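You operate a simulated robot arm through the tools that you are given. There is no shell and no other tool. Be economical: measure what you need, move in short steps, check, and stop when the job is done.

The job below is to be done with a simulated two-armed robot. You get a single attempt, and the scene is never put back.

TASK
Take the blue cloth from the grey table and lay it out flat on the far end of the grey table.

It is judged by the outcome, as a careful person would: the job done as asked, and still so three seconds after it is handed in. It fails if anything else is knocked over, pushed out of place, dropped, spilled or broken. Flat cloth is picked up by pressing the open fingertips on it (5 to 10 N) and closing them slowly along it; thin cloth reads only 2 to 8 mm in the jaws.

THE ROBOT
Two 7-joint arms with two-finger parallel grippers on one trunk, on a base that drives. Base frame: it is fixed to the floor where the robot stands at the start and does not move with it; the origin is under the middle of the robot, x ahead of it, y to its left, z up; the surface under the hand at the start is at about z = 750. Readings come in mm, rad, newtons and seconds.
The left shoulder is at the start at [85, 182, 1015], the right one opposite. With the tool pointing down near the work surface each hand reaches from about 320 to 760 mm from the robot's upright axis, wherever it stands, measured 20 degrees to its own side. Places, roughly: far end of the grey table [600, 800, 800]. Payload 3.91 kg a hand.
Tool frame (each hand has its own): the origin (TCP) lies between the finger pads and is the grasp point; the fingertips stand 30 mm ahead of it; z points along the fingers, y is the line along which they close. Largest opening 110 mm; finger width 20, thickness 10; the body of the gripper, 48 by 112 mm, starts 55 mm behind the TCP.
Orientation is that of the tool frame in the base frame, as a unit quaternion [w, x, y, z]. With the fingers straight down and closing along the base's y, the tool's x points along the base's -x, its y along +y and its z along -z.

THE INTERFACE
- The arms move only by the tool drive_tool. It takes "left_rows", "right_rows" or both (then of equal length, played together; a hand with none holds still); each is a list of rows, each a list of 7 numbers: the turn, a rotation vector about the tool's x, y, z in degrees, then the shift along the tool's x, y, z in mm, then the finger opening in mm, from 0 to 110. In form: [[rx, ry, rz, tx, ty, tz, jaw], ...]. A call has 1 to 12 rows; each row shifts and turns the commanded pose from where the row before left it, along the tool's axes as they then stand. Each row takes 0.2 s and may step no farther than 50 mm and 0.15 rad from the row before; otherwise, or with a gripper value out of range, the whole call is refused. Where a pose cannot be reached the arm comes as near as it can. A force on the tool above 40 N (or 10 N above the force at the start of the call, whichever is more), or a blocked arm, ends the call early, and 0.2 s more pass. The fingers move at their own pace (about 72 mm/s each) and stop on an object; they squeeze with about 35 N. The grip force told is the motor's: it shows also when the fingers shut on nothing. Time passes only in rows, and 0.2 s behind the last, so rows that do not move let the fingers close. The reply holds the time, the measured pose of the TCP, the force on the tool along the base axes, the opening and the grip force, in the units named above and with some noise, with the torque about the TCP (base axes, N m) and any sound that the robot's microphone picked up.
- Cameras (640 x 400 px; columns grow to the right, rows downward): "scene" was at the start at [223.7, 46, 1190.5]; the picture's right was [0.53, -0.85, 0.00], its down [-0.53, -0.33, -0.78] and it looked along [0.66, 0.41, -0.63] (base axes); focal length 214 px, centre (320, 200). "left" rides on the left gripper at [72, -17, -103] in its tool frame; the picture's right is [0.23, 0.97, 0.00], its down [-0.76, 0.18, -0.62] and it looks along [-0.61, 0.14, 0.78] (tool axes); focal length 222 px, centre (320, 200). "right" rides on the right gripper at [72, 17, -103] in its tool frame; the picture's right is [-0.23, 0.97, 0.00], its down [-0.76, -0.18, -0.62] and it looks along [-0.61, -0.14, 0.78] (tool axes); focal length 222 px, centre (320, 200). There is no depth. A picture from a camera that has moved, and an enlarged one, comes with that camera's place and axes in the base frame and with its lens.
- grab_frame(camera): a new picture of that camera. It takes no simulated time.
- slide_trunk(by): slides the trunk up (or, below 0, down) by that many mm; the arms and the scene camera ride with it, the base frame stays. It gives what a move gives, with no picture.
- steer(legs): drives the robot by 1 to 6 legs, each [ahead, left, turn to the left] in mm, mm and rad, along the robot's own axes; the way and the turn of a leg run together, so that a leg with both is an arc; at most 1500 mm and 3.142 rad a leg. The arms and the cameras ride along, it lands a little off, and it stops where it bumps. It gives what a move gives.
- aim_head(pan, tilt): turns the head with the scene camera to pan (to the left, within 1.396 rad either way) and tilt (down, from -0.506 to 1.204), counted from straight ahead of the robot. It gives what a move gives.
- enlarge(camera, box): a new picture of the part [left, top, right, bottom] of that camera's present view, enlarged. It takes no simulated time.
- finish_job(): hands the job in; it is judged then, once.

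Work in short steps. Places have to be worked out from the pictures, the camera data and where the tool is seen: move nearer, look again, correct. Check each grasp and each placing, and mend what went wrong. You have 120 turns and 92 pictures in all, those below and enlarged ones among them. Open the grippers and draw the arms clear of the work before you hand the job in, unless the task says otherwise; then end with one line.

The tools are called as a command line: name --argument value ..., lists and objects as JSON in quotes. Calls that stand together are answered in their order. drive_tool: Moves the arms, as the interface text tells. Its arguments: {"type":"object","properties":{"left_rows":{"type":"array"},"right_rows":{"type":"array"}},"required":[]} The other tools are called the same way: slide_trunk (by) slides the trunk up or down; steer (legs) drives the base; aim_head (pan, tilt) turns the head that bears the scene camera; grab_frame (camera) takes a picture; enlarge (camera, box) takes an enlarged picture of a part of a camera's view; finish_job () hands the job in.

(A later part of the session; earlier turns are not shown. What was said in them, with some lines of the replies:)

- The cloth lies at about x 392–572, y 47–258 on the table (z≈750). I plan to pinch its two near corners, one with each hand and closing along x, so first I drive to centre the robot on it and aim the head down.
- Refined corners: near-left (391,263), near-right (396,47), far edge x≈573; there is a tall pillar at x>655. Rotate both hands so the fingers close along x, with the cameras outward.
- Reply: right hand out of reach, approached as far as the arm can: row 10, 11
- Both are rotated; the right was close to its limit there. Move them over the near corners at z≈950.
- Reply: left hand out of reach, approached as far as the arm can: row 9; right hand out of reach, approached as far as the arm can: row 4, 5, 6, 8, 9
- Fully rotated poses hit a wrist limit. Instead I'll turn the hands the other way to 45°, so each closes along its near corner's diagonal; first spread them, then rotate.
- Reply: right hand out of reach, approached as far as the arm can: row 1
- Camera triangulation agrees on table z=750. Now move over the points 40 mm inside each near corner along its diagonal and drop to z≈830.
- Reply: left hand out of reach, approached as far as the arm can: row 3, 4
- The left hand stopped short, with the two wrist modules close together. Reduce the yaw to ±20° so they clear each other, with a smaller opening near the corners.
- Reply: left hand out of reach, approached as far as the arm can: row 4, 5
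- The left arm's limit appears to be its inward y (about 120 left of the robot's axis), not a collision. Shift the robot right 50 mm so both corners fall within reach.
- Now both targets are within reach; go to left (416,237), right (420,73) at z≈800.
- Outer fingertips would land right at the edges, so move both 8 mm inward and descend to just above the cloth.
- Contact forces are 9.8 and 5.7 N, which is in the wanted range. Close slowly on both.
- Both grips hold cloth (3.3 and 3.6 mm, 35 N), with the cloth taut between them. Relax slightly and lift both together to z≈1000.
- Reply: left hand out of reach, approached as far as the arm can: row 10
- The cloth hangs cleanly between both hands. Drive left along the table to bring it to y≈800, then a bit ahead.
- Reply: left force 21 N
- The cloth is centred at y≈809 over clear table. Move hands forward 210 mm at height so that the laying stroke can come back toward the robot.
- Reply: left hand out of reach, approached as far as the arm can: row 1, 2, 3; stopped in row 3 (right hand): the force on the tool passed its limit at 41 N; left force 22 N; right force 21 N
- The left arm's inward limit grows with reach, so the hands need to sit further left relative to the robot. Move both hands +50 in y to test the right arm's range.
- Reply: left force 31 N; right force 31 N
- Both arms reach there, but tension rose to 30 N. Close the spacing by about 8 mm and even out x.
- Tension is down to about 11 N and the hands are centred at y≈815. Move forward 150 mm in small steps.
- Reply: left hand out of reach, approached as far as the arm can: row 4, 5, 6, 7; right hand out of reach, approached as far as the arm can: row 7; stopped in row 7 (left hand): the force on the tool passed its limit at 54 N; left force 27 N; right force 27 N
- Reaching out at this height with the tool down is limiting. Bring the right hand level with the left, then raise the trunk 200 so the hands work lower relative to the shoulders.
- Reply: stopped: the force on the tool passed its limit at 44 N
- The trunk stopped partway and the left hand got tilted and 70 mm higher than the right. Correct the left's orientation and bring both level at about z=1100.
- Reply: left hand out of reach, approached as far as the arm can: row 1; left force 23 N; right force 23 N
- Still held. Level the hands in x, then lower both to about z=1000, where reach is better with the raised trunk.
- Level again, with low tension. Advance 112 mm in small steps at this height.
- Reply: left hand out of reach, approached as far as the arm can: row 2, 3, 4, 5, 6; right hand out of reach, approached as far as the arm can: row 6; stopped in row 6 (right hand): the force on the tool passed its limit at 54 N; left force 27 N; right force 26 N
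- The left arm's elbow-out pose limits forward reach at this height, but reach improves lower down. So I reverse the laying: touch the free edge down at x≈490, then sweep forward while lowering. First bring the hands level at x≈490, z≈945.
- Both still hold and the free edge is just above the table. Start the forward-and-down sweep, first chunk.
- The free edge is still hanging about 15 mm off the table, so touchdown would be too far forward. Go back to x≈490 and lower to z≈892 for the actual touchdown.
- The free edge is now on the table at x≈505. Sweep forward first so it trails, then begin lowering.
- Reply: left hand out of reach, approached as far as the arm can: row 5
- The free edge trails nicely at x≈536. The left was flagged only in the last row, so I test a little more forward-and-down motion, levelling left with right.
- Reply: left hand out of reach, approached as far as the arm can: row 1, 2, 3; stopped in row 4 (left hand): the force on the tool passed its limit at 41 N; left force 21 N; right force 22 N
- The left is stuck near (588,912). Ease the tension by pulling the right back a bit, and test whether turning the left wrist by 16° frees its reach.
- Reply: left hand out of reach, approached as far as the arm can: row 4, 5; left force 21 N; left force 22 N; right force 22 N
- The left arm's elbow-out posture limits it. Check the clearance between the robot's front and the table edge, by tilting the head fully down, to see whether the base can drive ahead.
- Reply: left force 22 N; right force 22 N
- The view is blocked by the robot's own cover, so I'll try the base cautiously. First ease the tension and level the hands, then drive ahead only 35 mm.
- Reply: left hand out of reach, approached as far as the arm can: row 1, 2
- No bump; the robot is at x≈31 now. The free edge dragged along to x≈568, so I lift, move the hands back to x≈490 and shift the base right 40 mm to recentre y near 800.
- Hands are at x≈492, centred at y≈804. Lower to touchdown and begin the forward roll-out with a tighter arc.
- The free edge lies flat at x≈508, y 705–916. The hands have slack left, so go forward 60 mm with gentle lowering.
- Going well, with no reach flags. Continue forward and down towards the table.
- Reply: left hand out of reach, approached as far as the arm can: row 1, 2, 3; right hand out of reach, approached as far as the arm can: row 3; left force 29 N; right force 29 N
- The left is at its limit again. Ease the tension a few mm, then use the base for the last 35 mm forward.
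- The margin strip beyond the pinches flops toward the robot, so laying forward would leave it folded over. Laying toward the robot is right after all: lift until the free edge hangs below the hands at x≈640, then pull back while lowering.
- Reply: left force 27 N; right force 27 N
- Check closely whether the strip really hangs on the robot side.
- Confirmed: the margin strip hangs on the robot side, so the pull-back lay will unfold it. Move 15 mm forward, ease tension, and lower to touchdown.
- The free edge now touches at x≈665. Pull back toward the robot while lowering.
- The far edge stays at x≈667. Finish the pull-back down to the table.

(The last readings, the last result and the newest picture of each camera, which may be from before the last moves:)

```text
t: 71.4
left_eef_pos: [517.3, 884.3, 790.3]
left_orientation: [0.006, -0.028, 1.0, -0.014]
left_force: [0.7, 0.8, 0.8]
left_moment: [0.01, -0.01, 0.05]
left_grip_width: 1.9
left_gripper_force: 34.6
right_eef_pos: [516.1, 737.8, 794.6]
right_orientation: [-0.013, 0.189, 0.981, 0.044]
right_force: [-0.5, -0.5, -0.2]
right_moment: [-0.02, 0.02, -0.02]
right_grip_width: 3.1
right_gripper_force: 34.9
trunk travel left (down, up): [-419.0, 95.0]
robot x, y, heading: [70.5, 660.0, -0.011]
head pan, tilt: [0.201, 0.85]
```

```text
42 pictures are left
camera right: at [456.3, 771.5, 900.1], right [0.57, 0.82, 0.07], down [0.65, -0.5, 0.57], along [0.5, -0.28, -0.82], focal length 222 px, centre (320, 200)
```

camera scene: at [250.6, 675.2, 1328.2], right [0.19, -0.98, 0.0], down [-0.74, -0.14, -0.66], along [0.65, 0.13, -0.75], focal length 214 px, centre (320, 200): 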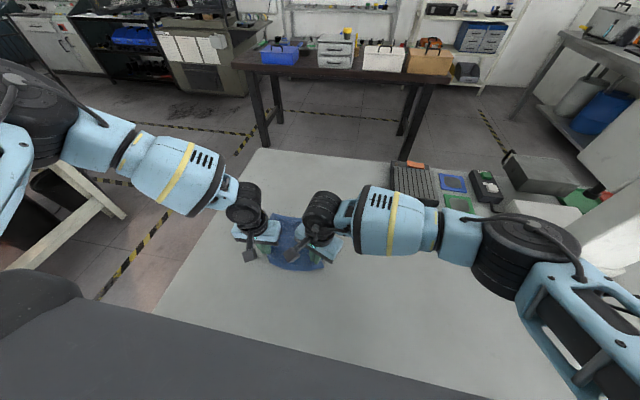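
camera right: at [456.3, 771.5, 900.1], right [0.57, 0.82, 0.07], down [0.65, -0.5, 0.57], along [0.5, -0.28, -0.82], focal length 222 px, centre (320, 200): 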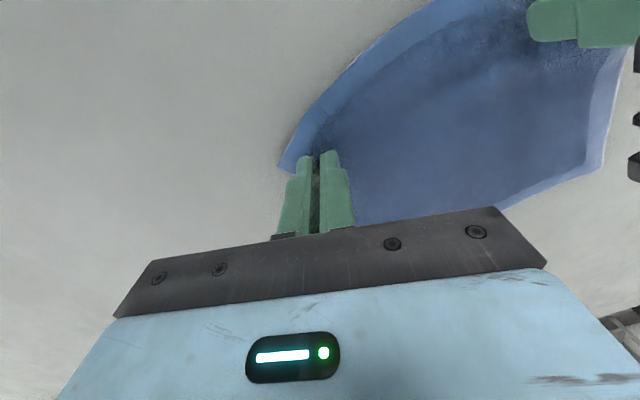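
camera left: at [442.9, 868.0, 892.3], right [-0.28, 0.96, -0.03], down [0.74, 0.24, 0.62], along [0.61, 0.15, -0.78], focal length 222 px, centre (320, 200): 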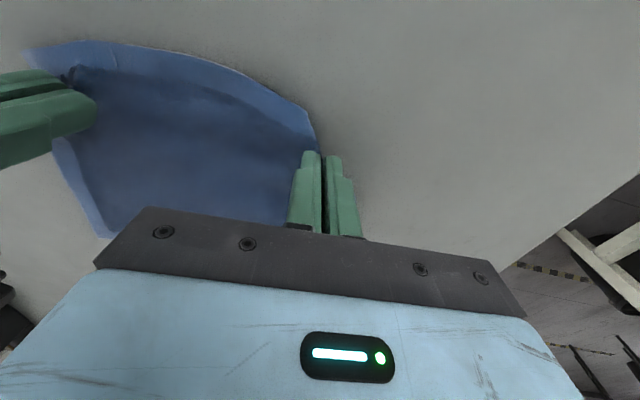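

The cloth is lying out well, with the margin toward the robot. Stretch it sideways and back slightly while lowering to contact.

drive_tool --left_rows '[[0, 0, 0, 4, 3, 2, 0], [0, 0, 0, 4, 3, 2, 0], [0, 0, 0, 2, 0, 2, 0], [0, 0, 0, 0, 0, 0, 0]]' --right_rows '[[0, 0, 0, 2.6, -4.3, 3, 0], [0, 0, 0, 2.6, -4.3, 3, 0], [0, 0, 0, 2, -0.8, 3, 0], [0, 0, 0, 0, 0, 0, 0]]'

grab_frame --camera "left"

```text
t: 72.4
left_eef_pos: [506.7, 889.7, 785.1]
left_orientation: [0.006, -0.027, 0.999, -0.015]
left_force: [3.2, -6.3, 10.8]
left_moment: [-0.2, -0.11, 0.02]
left_grip_width: 2.2
left_gripper_force: 35.2
right_eef_pos: [506.0, 733.4, 783.6]
right_orientation: [-0.013, 0.189, 0.981, 0.046]
right_force: [0.3, 6.3, 4.2]
right_moment: [0.16, -0.03, -0.03]
right_grip_width: 3.1
right_gripper_force: 34.9
trunk travel left (down, up): [-419.0, 95.0]
robot x, y, heading: [65.8, 663.1, -0.013]
head pan, tilt: [0.201, 0.85]
```

```text
41 pictures are left
camera left: at [433.0, 873.1, 888.1], right [-0.28, 0.96, -0.03], down [0.74, 0.24, 0.63], along [0.61, 0.15, -0.78], focal length 222 px, centre (320, 200)
```

left: 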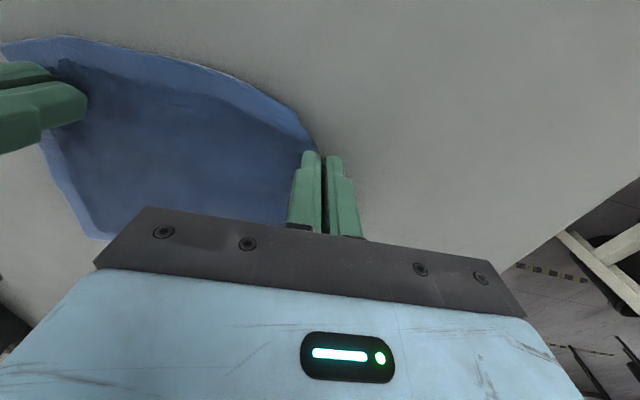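

Taut and in contact. Raise 1–2 mm to ease the pressing, open slowly to 30 mm, then lift straight up.

drive_tool --left_rows '[[0, 0, 0, 0, 0, -1, 2], [0, 0, 0, 0, 0, 0, 6], [0, 0, 0, 0, 0, 0, 10], [0, 0, 0, 0, 0, 0, 16], [0, 0, 0, 0, 0, 0, 22], [0, 0, 0, 0, 0, 0, 22], [0, 0, 0, 0, 0, -5, 22], [0, 0, 0, 0, 0, -15, 22], [0, 0, 0, 0, 0, -30, 22], [0, 0, 0, 0, 0, -40, 22], [0, 0, 0, 0, 0, 0, 22]]' --right_rows '[[0, 0, 0, 0, 0, 0, 2], [0, 0, 0, 0, 0, 0, 6], [0, 0, 0, 0, 0, 0, 10], [0, 0, 0, 0, 0, 0, 16], [0, 0, 0, 0, 0, 0, 22], [0, 0, 0, 0, 0, 0, 22], [0, 0, 0, 0, 0, -5, 22], [0, 0, 0, 0, 0, -15, 22], [0, 0, 0, 0, 0, -30, 22], [0, 0, 0, 0, 0, -40, 22], [0, 0, 0, 0, 0, 0, 22]]'

grab_frame --camera "left"

grab_frame --camera "right"

```text
t: 74.8
left_eef_pos: [506.1, 896.3, 874.0]
left_orientation: [0.005, -0.027, 1.0, -0.014]
left_force: [-0.6, -0.4, -0.3]
left_moment: [0.01, 0.03, 0.0]
left_grip_width: 22.1
left_gripper_force: 0.1
right_eef_pos: [508.8, 723.9, 872.1]
right_orientation: [-0.014, 0.19, 0.981, 0.044]
right_force: [0.3, 0.3, 0.7]
right_moment: [0.01, 0.0, 0.02]
right_grip_width: 22.1
right_gripper_force: 0.1
trunk travel left (down, up): [-419.0, 95.0]
robot x, y, heading: [70.0, 658.8, -0.01]
head pan, tilt: [0.201, 0.85]
```

```text
40 pictures are left
camera left: at [433.8, 877.5, 977.0], right [-0.28, 0.96, -0.03], down [0.74, 0.24, 0.62], along [0.61, 0.15, -0.78], focal length 222 px, centre (320, 200)
```

left: 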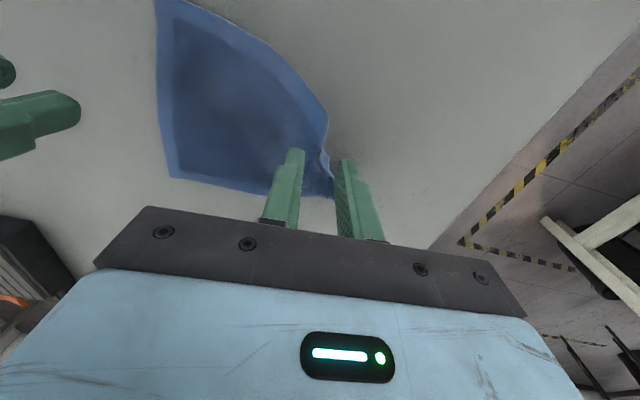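

```text
39 pictures are left
camera right: at [449.4, 758.3, 979.0], right [0.57, 0.82, 0.07], down [0.65, -0.5, 0.57], along [0.5, -0.28, -0.82], focal length 222 px, centre (320, 200)
```

right: 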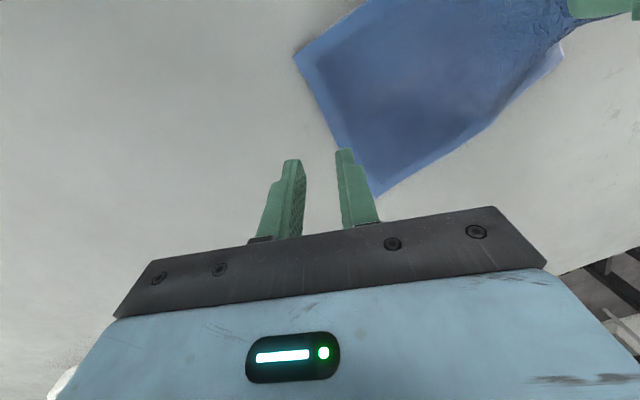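

Released. Check whether the cloth is clinging to the left finger before retreating.

enlarge --camera "scene" --box '[220, 180, 380, 280]'

enlarge --camera "left" --box '[120, 0, 440, 200]'

```text
4.00 times, centred on (300, 230) of scene
camera zoom: at [251.3, 675.4, 1328.0], right [0.19, -0.98, 0.0], down [-0.74, -0.14, -0.66], along [0.65, 0.13, -0.75], focal length 858 px, centre (400, 80)
```

zoom: 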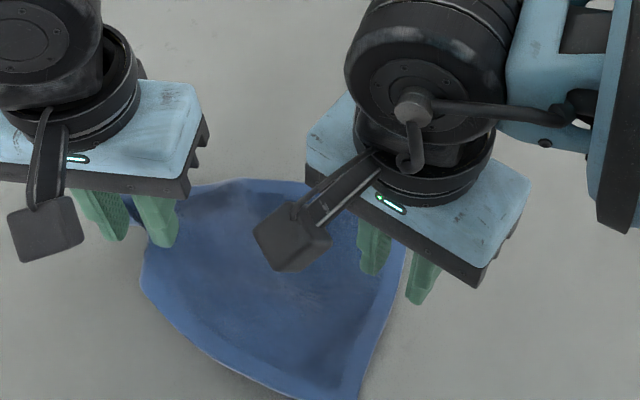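

```text
2.00 times, centred on (280, 100) of left
camera zoom: at [433.8, 877.5, 977.0], right [-0.28, 0.96, -0.03], down [0.74, 0.24, 0.62], along [0.61, 0.15, -0.78], focal length 444 px, centre (400, 400)
```

zoom: 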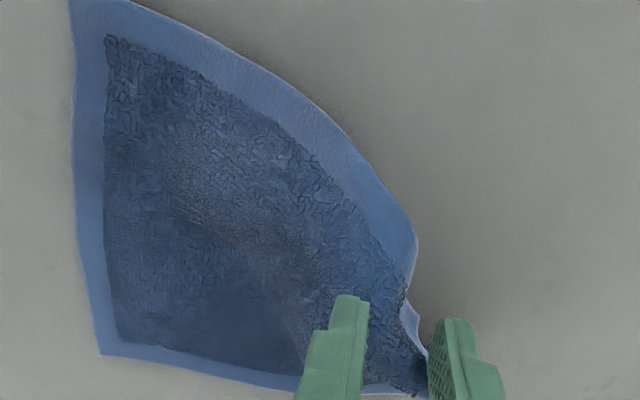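

The left side looks crumpled or perhaps raised. Raise both hands further and look again.

drive_tool --left_rows '[[0, 0, 0, 0, 0, -30, 30], [0, 0, 0, 20, 20, -30, 40], [0, 0, 0, 20, 40, -20, 40], [0, 0, 0, 20, 45, 0, 40], [0, 0, 0, 20, 45, 0, 40], [0, 0, 0, 0, 0, 0, 40]]' --right_rows '[[0, 0, 0, 0, 0, -30, 30], [0, 0, 0, 0, -20, -30, 40], [0, 0, 0, 0, -40, -20, 40], [0, 0, 0, 0, -45, 0, 40], [0, 0, 0, 0, -45, 0, 40], [0, 0, 0, 0, 0, 0, 40]]'

enlarge --camera "scene" --box '[200, 160, 400, 285]'

```text
t: 76.2
left_eef_pos: [417.8, 1039.6, 949.2]
left_orientation: [0.003, -0.027, 1.0, -0.014]
left_force: [-0.2, -0.1, 0.4]
left_moment: [-0.02, 0.0, 0.02]
left_grip_width: 40.0
left_gripper_force: 0.0
right_eef_pos: [451.9, 577.4, 940.2]
right_orientation: [-0.014, 0.189, 0.981, 0.044]
right_force: [-0.5, -0.1, -0.3]
right_moment: [0.0, 0.03, 0.0]
right_grip_width: 40.1
right_gripper_force: 0.0
trunk travel left (down, up): [-419.0, 95.0]
robot x, y, heading: [72.7, 660.4, -0.007]
head pan, tilt: [0.201, 0.85]
```

```text
3.20 times, centred on (300, 222) of scene
camera zoom: at [251.9, 675.1, 1328.0], right [0.19, -0.98, 0.0], down [-0.74, -0.14, -0.66], along [0.65, 0.13, -0.75], focal length 686 px, centre (384, 128)
```

zoom: 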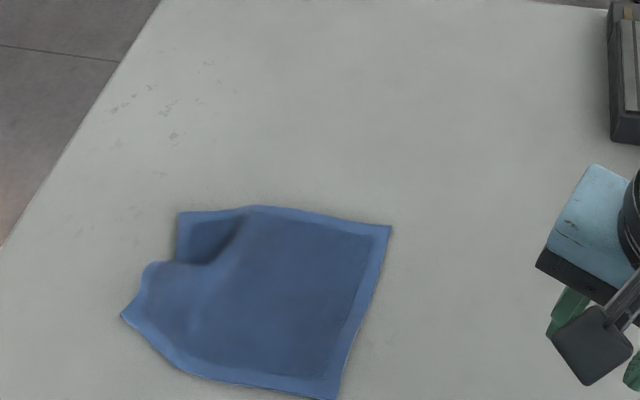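

The cloth clung to a left finger and sprang back, leaving a ridge on its left edge (near-left corner at ≈(485,965), far-left at ≈(602,956)). I'll press the closed left fingertips near the near-left corner and drag it toward the robot to flatten the ridge.

drive_tool --left_rows '[[0, 0, 0, -35, -46, 0, 0], [0, 0, 0, -34, -46, 0, 0], [0, 0, 0, 0, 0, 45, 0], [0, 0, 0, 0, 0, 45, 0], [0, 0, 0, 0, 0, 40, 0], [0, 0, 0, 0, 0, 0, 0]]'

enlarge --camera "scene" --box '[200, 160, 400, 285]'

grab_frame --camera "left"

```text
refused: row 1 steps farther than a row can; nothing moved
```

```text
3.20 times, centred on (300, 222) of scene
camera zoom: at [251.9, 675.1, 1328.0], right [0.19, -0.98, 0.0], down [-0.74, -0.14, -0.66], along [0.65, 0.13, -0.75], focal length 686 px, centre (384, 128)
```

zoom: 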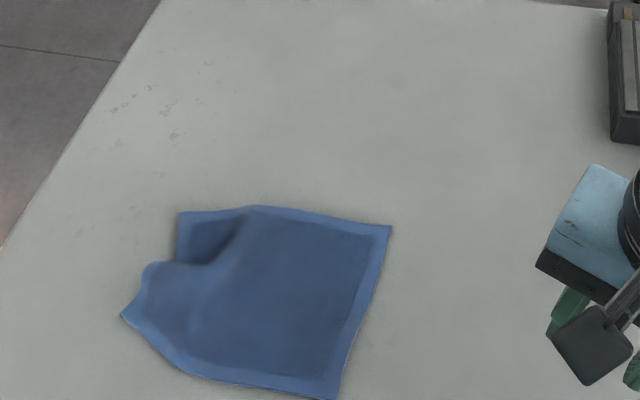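

```text
34 pictures are left
camera left: at [345.7, 1023.0, 1051.6], right [-0.28, 0.96, -0.03], down [0.75, 0.24, 0.62], along [0.61, 0.15, -0.78], focal length 222 px, centre (320, 200)
```

left: 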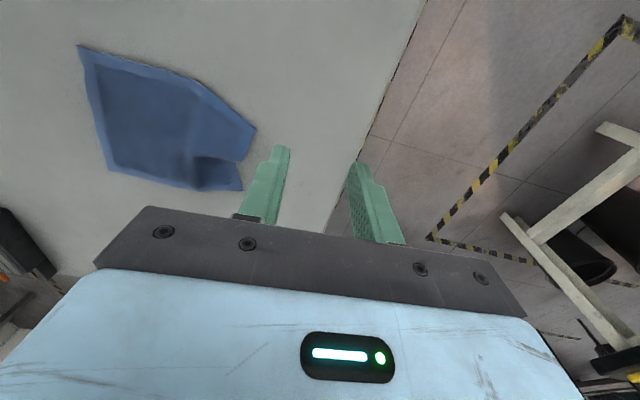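

Step was too long; same move in smaller steps.

drive_tool --left_rows '[[0, 0, 0, -23, -32, 0, 0], [0, 0, 0, -23, -32, 0, 0], [0, 0, 0, -23, -32, 0, 0], [0, 0, 0, 0, 0, 45, 0], [0, 0, 0, 0, 0, 45, 0], [0, 0, 0, 0, 0, 45, 0], [0, 0, 0, 0, 0, 0, 0]]'

grab_frame --camera "left"

```text
t: 77.8
left_eef_pos: [491.6, 944.1, 820.3]
left_orientation: [0.006, -0.028, 1.0, -0.014]
left_force: [0.0, -0.7, -0.2]
left_moment: [0.02, -0.01, -0.01]
left_grip_width: 0.4
left_gripper_force: 35.3
right_eef_pos: [450.8, 577.7, 941.8]
right_orientation: [-0.014, 0.189, 0.981, 0.044]
right_force: [0.1, 0.3, 0.0]
right_moment: [0.04, -0.01, 0.01]
right_grip_width: 39.8
right_gripper_force: 0.1
trunk travel left (down, up): [-419.0, 95.0]
robot x, y, heading: [69.3, 662.1, -0.006]
head pan, tilt: [0.201, 0.85]
```

```text
33 pictures are left
camera left: at [419.4, 927.6, 922.2], right [-0.28, 0.96, -0.03], down [0.74, 0.24, 0.63], along [0.61, 0.15, -0.78], focal length 222 px, centre (320, 200)
```

left: 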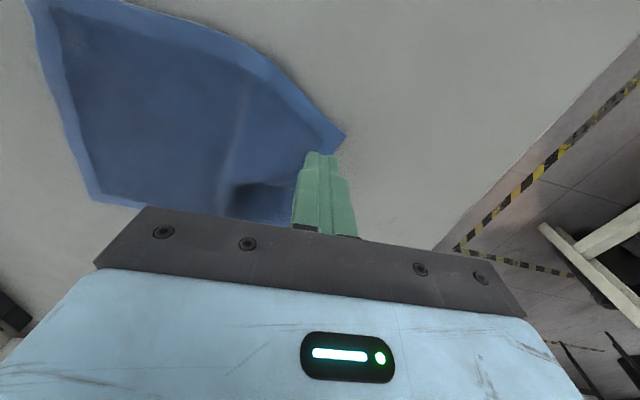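

The fingertips are above the cloth about 17 mm inside the corner. Descend to contact.

drive_tool --left_rows '[[0, 0, 0, 0, 0, 15, 0], [0, 0, 0, 0, 0, 15, 0], [0, 0, 0, 0, 0, 5, 0], [0, 0, 0, 0, 0, 2, 0], [0, 0, 0, 0, 0, 0, 0]]'

```text
t: 79.0
left_eef_pos: [491.5, 943.9, 782.8]
left_orientation: [0.006, -0.029, 0.999, -0.013]
left_force: [-1.1, 2.1, 10.9]
left_moment: [0.08, 0.07, 0.0]
left_grip_width: 0.0
left_gripper_force: 34.9
right_eef_pos: [450.8, 576.6, 942.6]
right_orientation: [-0.013, 0.189, 0.981, 0.045]
right_force: [-0.8, 0.1, 0.9]
right_moment: [-0.01, 0.0, -0.01]
right_grip_width: 39.9
right_gripper_force: 0.1
trunk travel left (down, up): [-419.0, 95.0]
robot x, y, heading: [72.3, 663.3, -0.005]
head pan, tilt: [0.201, 0.85]
```

Pressing with 11 N. Drag toward the robot 40 mm, then look.

drive_tool --left_rows '[[0, 0, 0, 8, 0.5, 0, 0], [0, 0, 0, 8, 0.5, 0, 0], [0, 0, 0, 8, 0.5, 0, 0], [0, 0, 0, 8, 0.5, 0, 0], [0, 0, 0, 8, 0.5, 0, 0], [0, 0, 0, 0, 0, 0, 0]]'

grab_frame --camera "left"

enlarge --camera "scene" --box '[200, 160, 400, 285]'

```text
t: 80.4
left_eef_pos: [453.0, 944.2, 782.1]
left_orientation: [0.006, -0.028, 1.0, -0.013]
left_force: [5.8, -0.3, 26.3]
left_moment: [0.01, -0.16, -0.02]
left_grip_width: 0.1
left_gripper_force: 34.9
right_eef_pos: [450.5, 575.9, 942.2]
right_orientation: [-0.014, 0.19, 0.981, 0.044]
right_force: [-0.4, 0.1, 0.1]
right_moment: [-0.01, 0.0, -0.02]
right_grip_width: 39.9
right_gripper_force: 0.1
trunk travel left (down, up): [-419.0, 95.0]
robot x, y, heading: [69.1, 659.0, -0.012]
head pan, tilt: [0.201, 0.85]
```

```text
32 pictures are left
camera left: at [379.1, 926.7, 885.0], right [-0.28, 0.96, -0.03], down [0.74, 0.24, 0.63], along [0.61, 0.15, -0.78], focal length 222 px, centre (320, 200)
```

left: 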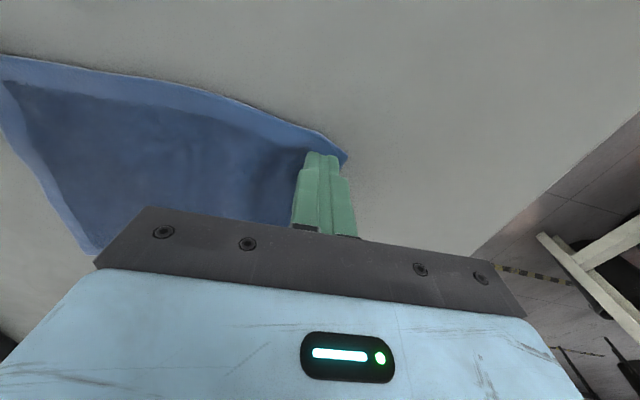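

```text
3.20 times, centred on (300, 222) of scene
camera zoom: at [249.9, 674.1, 1328.4], right [0.19, -0.98, 0.0], down [-0.74, -0.14, -0.66], along [0.65, 0.13, -0.75], focal length 686 px, centre (384, 128)
```

zoom: 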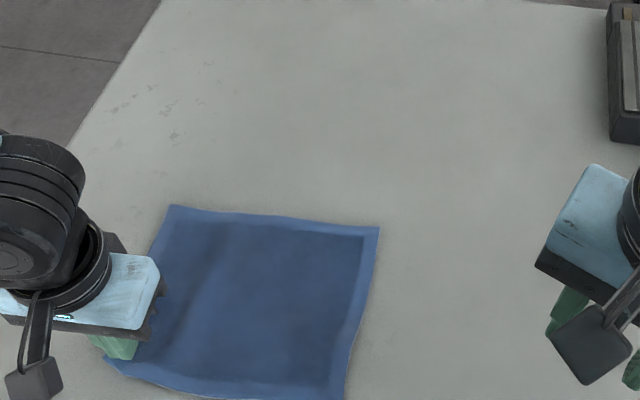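

The ridge is almost gone. Drag 8 mm more, then lift straight up and retreat.

drive_tool --left_rows '[[0, 0, 0, 4, 1.5, 0, 0], [0, 0, 0, 4, 1.5, 0, 0], [0, 0, 0, 0, 0, 0, 0], [0, 0, 0, 0, 0, -8, 0], [0, 0, 0, 0, 0, -25, 0], [0, 0, 0, 0, 0, -40, 0], [0, 0, 0, 0, 0, -50, 0], [0, 0, 0, 20, 40, -30, 0], [0, 0, 0, 20, 40, 0, 0], [0, 0, 0, 20, 40, 0, 40], [0, 0, 0, 0, 0, 0, 40]]'

enlarge --camera "scene" --box '[200, 160, 400, 285]'

grab_frame --camera "left"

```text
refused: row 8 steps farther than a row can; nothing moved
```

```text
3.20 times, centred on (300, 222) of scene
camera zoom: at [249.9, 674.1, 1328.4], right [0.19, -0.98, 0.0], down [-0.74, -0.14, -0.66], along [0.65, 0.13, -0.75], focal length 686 px, centre (384, 128)
```

zoom: 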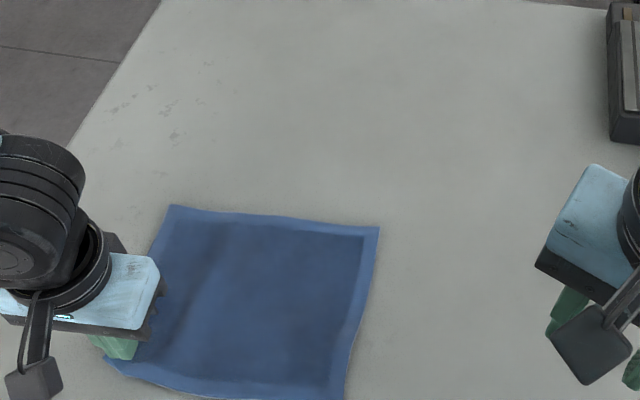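

```text
29 pictures are left
camera left: at [379.1, 926.7, 885.0], right [-0.28, 0.96, -0.03], down [0.74, 0.24, 0.63], along [0.61, 0.15, -0.78], focal length 222 px, centre (320, 200)
```

left: 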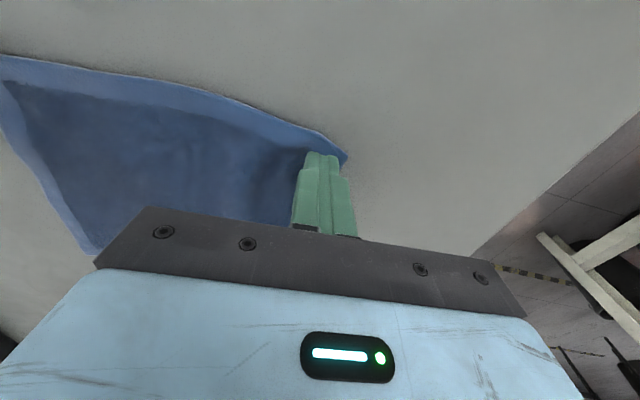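

Refused for one step length; repeat with shorter steps.

drive_tool --left_rows '[[0, 0, 0, 4, 1.5, 0, 0], [0, 0, 0, 4, 1.5, 0, 0], [0, 0, 0, 0, 0, 0, 0], [0, 0, 0, 0, 0, -8, 0], [0, 0, 0, 0, 0, -25, 0], [0, 0, 0, 0, 0, -40, 0], [0, 0, 0, 0, 0, -45, 0], [0, 0, 0, 0, 0, -45, 0], [0, 0, 0, 10, 45, 0, 0], [0, 0, 0, 10, 45, 0, 0], [0, 0, 0, 10, 45, 0, 40], [0, 0, 0, 0, 0, 0, 40]]'

grab_frame --camera "left"

aim_head --pan 0.4 --tilt 0.95

grab_frame --camera "scene"

```text
t: 83.0
left_eef_pos: [403.7, 1082.9, 939.4]
left_orientation: [0.005, -0.027, 1.0, -0.015]
left_force: [-0.7, 0.8, 0.0]
left_moment: [0.01, -0.06, 0.02]
left_grip_width: 40.0
left_gripper_force: 0.1
right_eef_pos: [452.6, 577.5, 941.8]
right_orientation: [-0.014, 0.19, 0.981, 0.045]
right_force: [0.0, 1.4, 0.8]
right_moment: [0.02, 0.0, 0.0]
right_grip_width: 39.9
right_gripper_force: 0.0
trunk travel left (down, up): [-419.0, 95.0]
robot x, y, heading: [72.3, 661.9, -0.007]
head pan, tilt: [0.201, 0.85]
```

```text
28 pictures are left
camera left: at [332.0, 1066.1, 1042.0], right [-0.28, 0.96, -0.03], down [0.74, 0.24, 0.62], along [0.61, 0.15, -0.78], focal length 222 px, centre (320, 200)
```

left: 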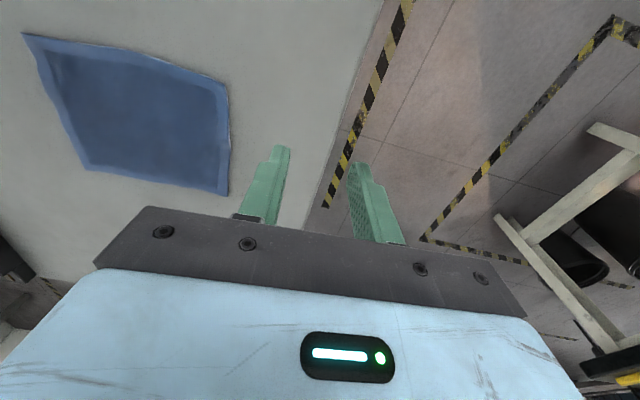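

```text
t: 83.8
left_eef_pos: [404.3, 1083.9, 938.6]
left_orientation: [0.005, -0.028, 1.0, -0.014]
left_force: [-0.3, 0.2, -0.4]
left_moment: [0.01, -0.01, 0.0]
left_grip_width: 40.1
left_gripper_force: 0.1
right_eef_pos: [451.2, 578.4, 941.4]
right_orientation: [-0.014, 0.19, 0.981, 0.045]
right_force: [0.4, 0.5, -0.5]
right_moment: [-0.01, -0.01, -0.01]
right_grip_width: 40.2
right_gripper_force: 0.1
trunk travel left (down, up): [-419.0, 95.0]
robot x, y, heading: [68.4, 661.7, -0.014]
head pan, tilt: [0.4, 0.949]
```

```text
27 pictures are left
camera scene: at [241.1, 688.0, 1320.7], right [0.38, -0.92, 0.0], down [-0.75, -0.31, -0.58], along [0.54, 0.22, -0.81], focal length 214 px, centre (320, 200)
```

scene: 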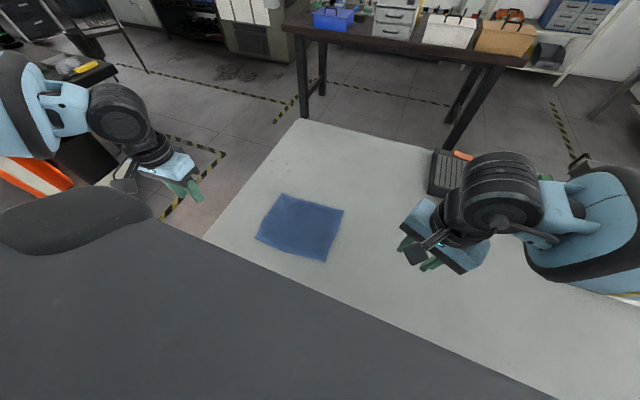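

enlarge --camera "scene" --box '[230, 175, 370, 275]'

```text
4.00 times, centred on (300, 225) of scene
camera zoom: at [241.1, 688.0, 1320.7], right [0.38, -0.92, 0.0], down [-0.75, -0.31, -0.58], along [0.54, 0.22, -0.81], focal length 858 px, centre (400, 100)
```

zoom: 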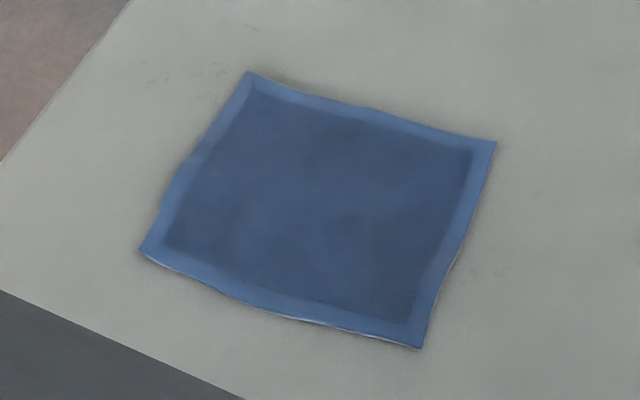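

The cloth is flat at about x 440–610, y 750–960, at the table's far end. One last look that the other objects are undisturbed.

aim_head --pan -0.3 --tilt 0.65

grab_frame --camera "scene"

```text
t: 84.8
left_eef_pos: [404.2, 1083.0, 939.4]
left_orientation: [0.004, -0.029, 0.999, -0.014]
left_force: [0.2, -0.6, 1.1]
left_moment: [0.01, -0.01, 0.02]
left_grip_width: 40.1
left_gripper_force: 0.0
right_eef_pos: [450.6, 577.3, 942.0]
right_orientation: [-0.013, 0.19, 0.981, 0.044]
right_force: [1.0, -0.5, 0.0]
right_moment: [-0.02, 0.04, -0.02]
right_grip_width: 40.1
right_gripper_force: 0.1
trunk travel left (down, up): [-419.0, 95.0]
robot x, y, heading: [74.8, 660.9, -0.009]
head pan, tilt: [-0.3, 0.649]
```

```text
25 pictures are left
camera scene: at [256.6, 634.0, 1344.8], right [-0.3, -0.95, 0.0], down [-0.58, 0.18, -0.8], along [0.76, -0.24, -0.6], focal length 214 px, centre (320, 200)
```

scene: 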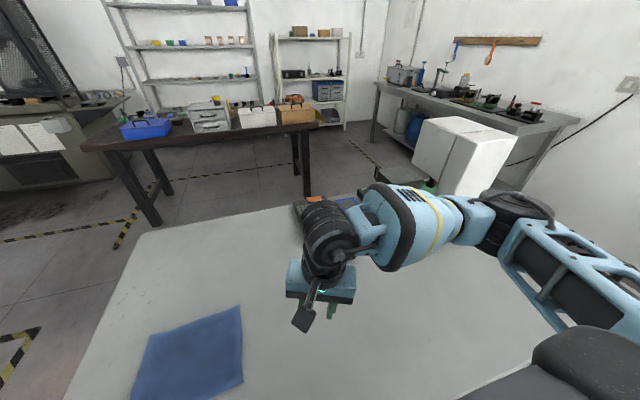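

Nothing has been disturbed that I can see. The cloth is flat, and both grippers are open and clear, so I hand in.

finish_job

```text
The job is handed in.
```

The blue cloth is lying flat at the far end of the grey table, centred near (525, 855), about 90 mm from the point you gave. Both grippers are open and clear, and I saw nothing else disturbed, though the right arm hid part of the table in the last picture.
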